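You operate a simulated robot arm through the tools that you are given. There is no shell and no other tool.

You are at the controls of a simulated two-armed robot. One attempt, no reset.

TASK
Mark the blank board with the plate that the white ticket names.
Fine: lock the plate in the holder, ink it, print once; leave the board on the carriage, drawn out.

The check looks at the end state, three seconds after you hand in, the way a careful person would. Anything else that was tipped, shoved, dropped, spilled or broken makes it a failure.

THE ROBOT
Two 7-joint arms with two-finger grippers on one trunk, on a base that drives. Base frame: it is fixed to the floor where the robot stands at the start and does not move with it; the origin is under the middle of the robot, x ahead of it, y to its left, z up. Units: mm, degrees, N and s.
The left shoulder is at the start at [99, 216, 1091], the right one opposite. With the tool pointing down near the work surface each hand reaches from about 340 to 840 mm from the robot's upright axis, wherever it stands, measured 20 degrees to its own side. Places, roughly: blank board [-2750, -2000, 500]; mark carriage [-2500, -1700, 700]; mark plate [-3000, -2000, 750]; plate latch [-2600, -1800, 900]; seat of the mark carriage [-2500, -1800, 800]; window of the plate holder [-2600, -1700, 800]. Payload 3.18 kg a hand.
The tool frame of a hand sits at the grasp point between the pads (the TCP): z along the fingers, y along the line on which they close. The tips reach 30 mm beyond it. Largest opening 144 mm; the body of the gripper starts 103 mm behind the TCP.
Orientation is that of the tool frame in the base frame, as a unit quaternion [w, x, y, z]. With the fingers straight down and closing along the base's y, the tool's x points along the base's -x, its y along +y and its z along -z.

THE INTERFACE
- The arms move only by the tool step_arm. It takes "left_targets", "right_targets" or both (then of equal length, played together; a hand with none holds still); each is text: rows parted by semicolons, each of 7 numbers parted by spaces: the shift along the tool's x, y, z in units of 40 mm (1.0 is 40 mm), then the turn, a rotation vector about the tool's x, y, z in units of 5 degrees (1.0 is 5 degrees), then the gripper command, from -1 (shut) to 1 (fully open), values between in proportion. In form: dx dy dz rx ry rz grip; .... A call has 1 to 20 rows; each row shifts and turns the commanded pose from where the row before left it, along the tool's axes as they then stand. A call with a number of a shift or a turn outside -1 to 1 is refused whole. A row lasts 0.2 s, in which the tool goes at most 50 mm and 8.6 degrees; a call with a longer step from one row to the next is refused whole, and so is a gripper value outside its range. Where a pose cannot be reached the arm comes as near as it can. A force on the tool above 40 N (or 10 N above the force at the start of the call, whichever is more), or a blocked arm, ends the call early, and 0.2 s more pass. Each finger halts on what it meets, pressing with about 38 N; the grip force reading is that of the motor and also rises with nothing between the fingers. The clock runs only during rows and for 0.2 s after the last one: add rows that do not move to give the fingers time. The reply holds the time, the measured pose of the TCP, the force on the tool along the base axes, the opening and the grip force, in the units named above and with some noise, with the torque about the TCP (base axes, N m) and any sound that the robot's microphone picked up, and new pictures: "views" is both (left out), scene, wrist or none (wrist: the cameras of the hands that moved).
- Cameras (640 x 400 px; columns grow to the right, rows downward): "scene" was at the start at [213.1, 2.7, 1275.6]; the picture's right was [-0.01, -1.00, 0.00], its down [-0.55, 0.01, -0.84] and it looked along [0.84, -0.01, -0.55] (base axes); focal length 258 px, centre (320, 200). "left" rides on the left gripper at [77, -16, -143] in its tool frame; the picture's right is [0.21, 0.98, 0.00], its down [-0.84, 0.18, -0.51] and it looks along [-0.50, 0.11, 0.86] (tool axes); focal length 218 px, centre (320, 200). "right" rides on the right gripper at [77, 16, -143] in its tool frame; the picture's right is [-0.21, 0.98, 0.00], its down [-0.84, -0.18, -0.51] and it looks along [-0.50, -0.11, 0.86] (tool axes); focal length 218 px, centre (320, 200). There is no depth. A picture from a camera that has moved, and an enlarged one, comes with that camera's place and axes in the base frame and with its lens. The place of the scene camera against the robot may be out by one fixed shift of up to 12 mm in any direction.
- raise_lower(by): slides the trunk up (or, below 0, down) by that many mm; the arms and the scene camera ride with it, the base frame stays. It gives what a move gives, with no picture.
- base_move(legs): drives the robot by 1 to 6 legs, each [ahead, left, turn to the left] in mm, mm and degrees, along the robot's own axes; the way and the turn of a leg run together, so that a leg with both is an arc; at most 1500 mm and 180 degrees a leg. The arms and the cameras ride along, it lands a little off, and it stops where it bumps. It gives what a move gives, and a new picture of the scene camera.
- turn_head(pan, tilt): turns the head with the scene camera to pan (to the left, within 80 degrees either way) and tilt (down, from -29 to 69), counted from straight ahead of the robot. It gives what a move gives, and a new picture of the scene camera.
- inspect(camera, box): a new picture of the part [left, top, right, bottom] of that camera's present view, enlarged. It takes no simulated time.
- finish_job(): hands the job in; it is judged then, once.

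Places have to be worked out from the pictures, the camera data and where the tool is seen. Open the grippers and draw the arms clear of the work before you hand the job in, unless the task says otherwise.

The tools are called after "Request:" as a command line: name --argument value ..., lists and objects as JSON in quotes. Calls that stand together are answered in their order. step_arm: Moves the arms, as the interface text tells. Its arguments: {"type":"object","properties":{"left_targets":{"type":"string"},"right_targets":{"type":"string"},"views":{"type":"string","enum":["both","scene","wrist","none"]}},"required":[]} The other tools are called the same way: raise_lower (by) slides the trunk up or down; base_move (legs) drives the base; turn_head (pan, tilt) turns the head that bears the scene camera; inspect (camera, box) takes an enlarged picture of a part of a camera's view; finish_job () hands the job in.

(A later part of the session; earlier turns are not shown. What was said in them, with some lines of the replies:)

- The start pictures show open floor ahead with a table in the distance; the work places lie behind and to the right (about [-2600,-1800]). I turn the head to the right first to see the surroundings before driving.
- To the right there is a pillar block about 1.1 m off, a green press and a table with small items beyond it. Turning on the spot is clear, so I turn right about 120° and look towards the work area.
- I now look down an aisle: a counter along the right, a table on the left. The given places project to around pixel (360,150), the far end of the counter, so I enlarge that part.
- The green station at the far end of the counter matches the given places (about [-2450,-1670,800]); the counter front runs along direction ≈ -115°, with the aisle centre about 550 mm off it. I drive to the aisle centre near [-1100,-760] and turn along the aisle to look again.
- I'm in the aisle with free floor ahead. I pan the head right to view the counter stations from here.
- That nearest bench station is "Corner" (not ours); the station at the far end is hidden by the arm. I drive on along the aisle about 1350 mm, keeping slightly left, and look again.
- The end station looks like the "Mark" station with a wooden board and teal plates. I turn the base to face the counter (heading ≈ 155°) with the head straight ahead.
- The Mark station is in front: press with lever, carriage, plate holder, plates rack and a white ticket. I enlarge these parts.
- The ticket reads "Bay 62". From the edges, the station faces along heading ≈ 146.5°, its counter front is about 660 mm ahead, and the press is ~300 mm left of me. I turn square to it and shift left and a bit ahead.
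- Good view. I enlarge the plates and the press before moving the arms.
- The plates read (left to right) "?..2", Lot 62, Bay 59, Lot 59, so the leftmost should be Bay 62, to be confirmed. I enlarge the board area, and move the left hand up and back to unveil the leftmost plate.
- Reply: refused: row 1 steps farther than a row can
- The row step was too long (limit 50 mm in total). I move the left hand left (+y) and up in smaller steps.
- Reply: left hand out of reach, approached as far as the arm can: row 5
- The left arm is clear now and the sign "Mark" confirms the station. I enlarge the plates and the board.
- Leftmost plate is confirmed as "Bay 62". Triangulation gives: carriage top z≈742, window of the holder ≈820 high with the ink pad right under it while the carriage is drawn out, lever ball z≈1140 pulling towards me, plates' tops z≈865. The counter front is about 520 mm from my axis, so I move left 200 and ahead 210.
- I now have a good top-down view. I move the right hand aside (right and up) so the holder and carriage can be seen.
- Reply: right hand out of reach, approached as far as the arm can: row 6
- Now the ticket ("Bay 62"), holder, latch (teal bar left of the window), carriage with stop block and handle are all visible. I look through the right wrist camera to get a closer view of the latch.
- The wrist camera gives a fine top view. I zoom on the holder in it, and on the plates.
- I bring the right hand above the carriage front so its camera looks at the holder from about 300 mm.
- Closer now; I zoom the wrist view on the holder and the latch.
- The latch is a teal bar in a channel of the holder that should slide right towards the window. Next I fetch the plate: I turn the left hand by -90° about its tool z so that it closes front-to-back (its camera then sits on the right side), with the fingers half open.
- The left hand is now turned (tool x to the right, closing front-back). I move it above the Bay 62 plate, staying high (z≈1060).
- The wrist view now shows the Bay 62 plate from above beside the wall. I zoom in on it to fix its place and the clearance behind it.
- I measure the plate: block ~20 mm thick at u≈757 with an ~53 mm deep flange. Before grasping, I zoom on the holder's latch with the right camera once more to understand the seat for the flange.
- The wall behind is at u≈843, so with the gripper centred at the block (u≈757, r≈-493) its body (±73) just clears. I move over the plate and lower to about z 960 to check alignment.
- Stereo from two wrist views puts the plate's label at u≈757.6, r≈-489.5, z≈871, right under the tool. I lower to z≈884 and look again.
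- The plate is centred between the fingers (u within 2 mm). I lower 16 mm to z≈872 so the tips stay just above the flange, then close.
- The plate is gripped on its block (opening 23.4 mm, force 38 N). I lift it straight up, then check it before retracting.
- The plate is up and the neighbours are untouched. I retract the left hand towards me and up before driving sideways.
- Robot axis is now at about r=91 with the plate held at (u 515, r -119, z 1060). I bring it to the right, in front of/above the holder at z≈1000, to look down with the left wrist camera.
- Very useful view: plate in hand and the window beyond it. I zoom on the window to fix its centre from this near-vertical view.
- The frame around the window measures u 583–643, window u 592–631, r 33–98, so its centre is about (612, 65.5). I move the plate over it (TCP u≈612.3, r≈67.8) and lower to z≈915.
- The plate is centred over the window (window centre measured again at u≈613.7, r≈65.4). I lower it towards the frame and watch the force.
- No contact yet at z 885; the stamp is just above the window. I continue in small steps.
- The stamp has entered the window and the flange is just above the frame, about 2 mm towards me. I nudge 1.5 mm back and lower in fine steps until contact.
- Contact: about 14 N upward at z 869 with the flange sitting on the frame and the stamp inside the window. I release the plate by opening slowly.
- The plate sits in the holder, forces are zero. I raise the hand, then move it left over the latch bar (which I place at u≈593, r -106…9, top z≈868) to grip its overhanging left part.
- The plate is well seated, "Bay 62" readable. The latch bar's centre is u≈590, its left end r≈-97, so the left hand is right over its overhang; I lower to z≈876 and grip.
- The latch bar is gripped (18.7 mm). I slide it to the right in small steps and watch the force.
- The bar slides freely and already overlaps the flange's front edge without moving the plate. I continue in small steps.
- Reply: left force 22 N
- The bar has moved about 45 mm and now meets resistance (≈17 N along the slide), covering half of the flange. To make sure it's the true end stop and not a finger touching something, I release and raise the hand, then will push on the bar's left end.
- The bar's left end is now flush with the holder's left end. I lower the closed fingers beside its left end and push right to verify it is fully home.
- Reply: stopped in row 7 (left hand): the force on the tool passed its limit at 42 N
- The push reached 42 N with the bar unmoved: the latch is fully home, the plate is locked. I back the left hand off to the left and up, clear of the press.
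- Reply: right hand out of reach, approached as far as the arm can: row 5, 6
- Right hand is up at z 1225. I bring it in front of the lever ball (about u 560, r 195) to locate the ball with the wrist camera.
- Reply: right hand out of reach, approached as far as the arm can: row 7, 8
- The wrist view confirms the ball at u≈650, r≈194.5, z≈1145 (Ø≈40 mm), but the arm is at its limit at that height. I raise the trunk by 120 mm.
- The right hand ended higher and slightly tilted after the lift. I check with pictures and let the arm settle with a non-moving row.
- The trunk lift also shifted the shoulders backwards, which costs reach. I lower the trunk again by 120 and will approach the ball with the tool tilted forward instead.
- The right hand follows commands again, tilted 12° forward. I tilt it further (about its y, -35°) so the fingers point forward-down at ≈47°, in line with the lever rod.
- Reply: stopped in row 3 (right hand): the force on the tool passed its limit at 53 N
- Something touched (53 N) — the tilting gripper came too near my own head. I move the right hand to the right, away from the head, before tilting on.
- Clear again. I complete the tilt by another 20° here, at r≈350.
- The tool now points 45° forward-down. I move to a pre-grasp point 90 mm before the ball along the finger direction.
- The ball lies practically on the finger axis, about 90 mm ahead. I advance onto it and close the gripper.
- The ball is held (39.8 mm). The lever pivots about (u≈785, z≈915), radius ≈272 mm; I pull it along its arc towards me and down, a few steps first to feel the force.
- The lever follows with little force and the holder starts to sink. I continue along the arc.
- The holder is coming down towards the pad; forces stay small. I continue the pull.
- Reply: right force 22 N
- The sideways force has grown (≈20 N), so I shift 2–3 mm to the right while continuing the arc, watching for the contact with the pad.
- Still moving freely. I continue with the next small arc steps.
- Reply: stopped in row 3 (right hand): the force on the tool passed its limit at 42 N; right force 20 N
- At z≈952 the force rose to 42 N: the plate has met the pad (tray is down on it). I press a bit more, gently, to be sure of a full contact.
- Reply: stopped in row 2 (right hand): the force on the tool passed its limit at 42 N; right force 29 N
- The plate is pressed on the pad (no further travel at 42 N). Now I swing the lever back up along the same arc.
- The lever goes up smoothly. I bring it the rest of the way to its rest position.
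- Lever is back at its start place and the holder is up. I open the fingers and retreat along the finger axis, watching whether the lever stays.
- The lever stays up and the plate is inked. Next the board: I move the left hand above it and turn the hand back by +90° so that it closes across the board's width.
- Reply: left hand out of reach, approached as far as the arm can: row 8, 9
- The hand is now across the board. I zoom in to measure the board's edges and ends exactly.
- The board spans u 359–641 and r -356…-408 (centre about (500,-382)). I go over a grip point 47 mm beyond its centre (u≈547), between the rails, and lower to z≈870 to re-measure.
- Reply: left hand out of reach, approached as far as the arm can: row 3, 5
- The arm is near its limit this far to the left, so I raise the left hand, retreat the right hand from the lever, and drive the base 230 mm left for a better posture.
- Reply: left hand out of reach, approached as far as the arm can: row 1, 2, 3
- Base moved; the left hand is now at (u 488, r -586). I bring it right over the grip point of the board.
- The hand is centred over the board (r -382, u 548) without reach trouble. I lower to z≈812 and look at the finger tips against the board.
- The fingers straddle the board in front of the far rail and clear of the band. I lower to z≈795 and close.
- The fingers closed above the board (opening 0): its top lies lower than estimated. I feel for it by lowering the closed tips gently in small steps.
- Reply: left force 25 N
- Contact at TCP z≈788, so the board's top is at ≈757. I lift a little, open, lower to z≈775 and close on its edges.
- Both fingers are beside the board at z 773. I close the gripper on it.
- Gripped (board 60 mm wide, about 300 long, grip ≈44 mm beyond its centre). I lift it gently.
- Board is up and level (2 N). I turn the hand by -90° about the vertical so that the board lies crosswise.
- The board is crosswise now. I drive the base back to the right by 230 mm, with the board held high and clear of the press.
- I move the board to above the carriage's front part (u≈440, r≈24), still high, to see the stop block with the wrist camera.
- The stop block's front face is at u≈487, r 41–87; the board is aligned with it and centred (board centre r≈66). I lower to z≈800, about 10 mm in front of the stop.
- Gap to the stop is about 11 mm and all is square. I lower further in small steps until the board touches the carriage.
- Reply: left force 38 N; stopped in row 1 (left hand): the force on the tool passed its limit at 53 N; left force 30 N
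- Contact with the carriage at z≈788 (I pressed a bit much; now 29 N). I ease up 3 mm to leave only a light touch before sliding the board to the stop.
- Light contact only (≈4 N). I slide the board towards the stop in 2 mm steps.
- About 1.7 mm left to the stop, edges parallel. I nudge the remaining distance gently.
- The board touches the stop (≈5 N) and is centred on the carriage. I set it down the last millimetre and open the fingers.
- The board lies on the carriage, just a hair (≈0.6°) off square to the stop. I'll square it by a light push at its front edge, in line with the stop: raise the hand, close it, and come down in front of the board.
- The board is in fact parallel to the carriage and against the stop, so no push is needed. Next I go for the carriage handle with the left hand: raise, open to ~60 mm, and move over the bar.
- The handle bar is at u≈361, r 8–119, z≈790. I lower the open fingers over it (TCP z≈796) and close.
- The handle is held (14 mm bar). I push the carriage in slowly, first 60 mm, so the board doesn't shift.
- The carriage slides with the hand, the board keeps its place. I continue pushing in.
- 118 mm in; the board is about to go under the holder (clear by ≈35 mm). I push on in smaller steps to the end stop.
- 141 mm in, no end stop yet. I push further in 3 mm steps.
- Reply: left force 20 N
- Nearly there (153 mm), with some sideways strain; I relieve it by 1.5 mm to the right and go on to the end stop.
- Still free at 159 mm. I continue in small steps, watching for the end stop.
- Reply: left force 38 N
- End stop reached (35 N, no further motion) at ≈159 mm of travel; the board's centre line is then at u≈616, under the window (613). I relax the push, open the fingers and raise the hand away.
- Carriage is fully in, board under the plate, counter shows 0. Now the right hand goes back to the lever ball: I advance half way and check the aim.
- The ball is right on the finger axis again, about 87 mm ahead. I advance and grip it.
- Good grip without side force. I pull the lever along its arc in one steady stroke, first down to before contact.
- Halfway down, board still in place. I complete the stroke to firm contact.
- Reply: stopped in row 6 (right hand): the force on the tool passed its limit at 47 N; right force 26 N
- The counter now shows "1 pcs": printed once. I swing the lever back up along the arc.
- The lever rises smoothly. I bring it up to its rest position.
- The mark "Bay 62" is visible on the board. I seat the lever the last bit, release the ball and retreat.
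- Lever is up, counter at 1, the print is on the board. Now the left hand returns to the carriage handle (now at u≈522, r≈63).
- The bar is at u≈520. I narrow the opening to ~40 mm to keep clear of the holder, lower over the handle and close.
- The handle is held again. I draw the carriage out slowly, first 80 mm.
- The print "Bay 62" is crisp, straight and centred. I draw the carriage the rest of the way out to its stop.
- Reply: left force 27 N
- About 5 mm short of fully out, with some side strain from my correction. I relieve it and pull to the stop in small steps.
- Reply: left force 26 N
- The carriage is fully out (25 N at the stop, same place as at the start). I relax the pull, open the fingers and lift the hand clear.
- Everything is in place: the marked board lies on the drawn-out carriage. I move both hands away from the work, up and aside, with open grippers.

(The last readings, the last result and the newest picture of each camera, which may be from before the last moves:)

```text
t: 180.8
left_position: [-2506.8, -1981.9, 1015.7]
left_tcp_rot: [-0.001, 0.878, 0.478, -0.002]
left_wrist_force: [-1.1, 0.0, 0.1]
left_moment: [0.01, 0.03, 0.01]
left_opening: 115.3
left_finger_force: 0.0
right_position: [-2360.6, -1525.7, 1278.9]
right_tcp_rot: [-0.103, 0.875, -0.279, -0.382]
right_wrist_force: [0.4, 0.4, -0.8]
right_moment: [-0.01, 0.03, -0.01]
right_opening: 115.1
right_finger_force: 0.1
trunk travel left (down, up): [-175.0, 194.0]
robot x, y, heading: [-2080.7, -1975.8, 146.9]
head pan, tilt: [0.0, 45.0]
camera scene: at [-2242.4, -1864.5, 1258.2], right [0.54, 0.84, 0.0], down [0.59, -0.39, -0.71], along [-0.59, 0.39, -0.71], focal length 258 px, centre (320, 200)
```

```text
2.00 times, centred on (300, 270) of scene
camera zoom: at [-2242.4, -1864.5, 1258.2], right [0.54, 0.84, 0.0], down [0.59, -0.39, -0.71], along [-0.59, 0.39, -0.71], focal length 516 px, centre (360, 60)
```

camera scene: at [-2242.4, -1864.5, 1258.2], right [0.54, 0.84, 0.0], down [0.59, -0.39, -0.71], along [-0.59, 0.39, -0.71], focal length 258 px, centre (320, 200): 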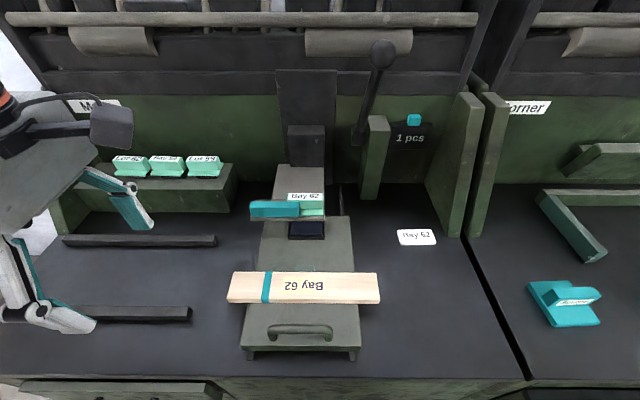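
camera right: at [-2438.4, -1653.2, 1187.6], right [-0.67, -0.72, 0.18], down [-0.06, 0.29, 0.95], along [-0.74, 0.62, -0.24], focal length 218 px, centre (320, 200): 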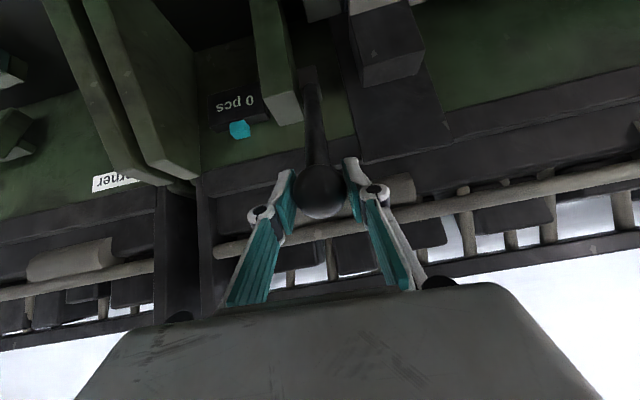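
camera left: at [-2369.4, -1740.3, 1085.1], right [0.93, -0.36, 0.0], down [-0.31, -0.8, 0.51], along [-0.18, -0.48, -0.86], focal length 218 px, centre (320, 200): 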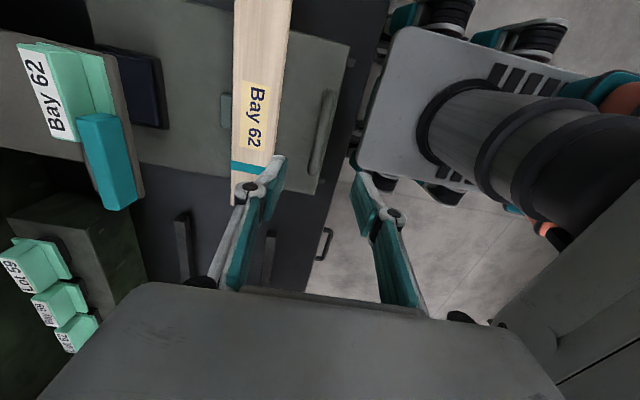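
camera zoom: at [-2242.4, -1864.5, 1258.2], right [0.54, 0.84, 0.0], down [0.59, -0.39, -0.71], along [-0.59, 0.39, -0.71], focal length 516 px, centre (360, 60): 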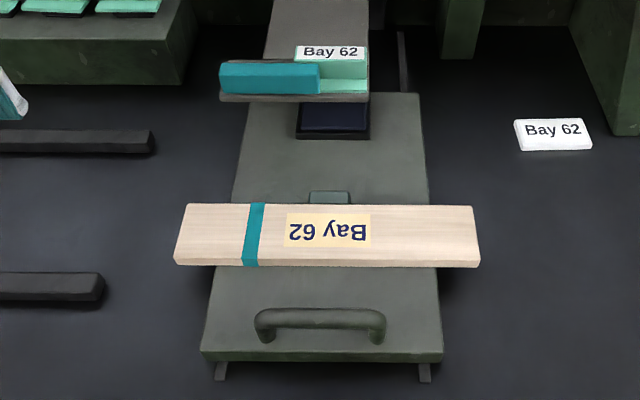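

The end state looks right: marked board on the drawn-out carriage, plate locked, lever up, counter at 1, other plates and ticket untouched. I back the base off by 150 mm so the arms are well clear and take a last look.

Request:
base_move --legs '[[-150, 0, 0]]'

Request:
inspect --camera "scene" --box '[180, 100, 440, 340]'

```text
t: 182.2
left_position: [-2384.2, -2060.7, 1013.9]
left_tcp_rot: [-0.001, 0.878, 0.478, -0.001]
left_wrist_force: [0.9, 0.6, -0.2]
left_moment: [0.04, 0.04, 0.02]
left_opening: 115.3
left_finger_force: 0.1
right_position: [-2237.9, -1604.9, 1279.7]
right_tcp_rot: [-0.104, 0.874, -0.279, -0.383]
right_wrist_force: [-0.3, 0.0, 1.6]
right_moment: [0.02, -0.01, 0.0]
right_opening: 115.1
right_finger_force: 0.1
trunk travel left (down, up): [-175.0, 194.0]
robot x, y, heading: [-1961.7, -2055.0, 146.8]
head pan, tilt: [0.0, 45.0]
camera scene: at [-2120.1, -1944.3, 1258.3], right [0.55, 0.84, 0.0], down [0.59, -0.39, -0.71], along [-0.59, 0.39, -0.71], focal length 258 px, centre (320, 200)
```

scene: 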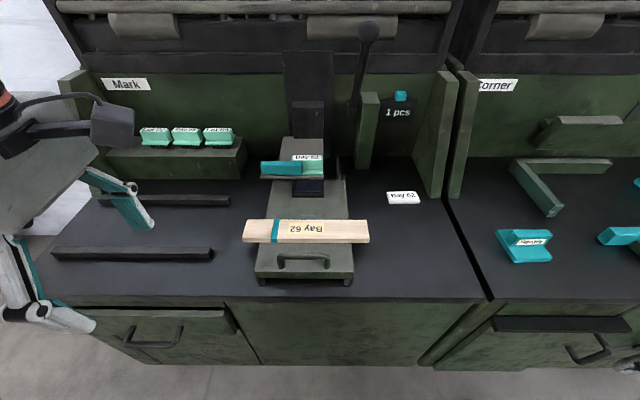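

```text
1.67 times, centred on (310, 220) of scene
camera zoom: at [-2120.1, -1944.3, 1258.3], right [0.55, 0.84, 0.0], down [0.59, -0.39, -0.71], along [-0.59, 0.39, -0.71], focal length 430 px, centre (337, 167)
```

zoom: 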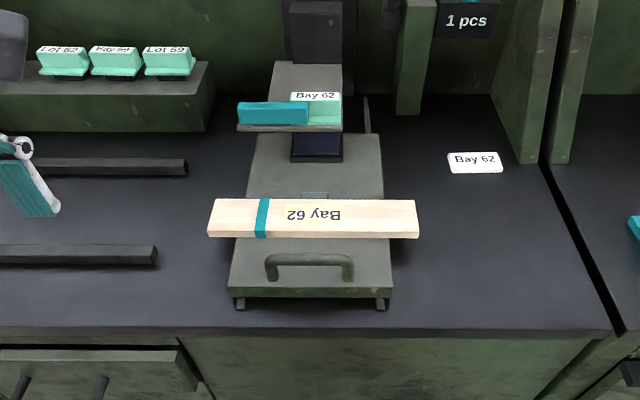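

The picture shows the board marked "Bay 62" on the drawn-out carriage, the plate locked in the holder, the counter at 1 pcs, and nothing else disturbed; both grippers are open and clear. I hand the job in.

Request:
finish_job

```text
The job is handed in.
```

The board is marked "Bay 62", the plate the ticket names, and the job is handed in.

- **Plate:** it is locked in the holder with the latch pushed to its end stop, and it was inked on the pad before printing.
- **Print:** I made one print, and the counter went from 0 to 1 pcs. The mark is clear, straight and about centred on the board.
- **Carriage:** it is drawn out to its stop with the board on it, against the stop block.
- **Everything else:** the other three plates and the ticket look untouched. The lever is back up, and both grippers are open and clear of the work.

The mark reads upside down from the robot's side. The board lies with its teal band to the left. The task did not say which way round the board should go, so I left it as printed.

During the work the right hand touched the robot's own head once while tilting (53 N). I backed off, and nothing on the bench was involved.
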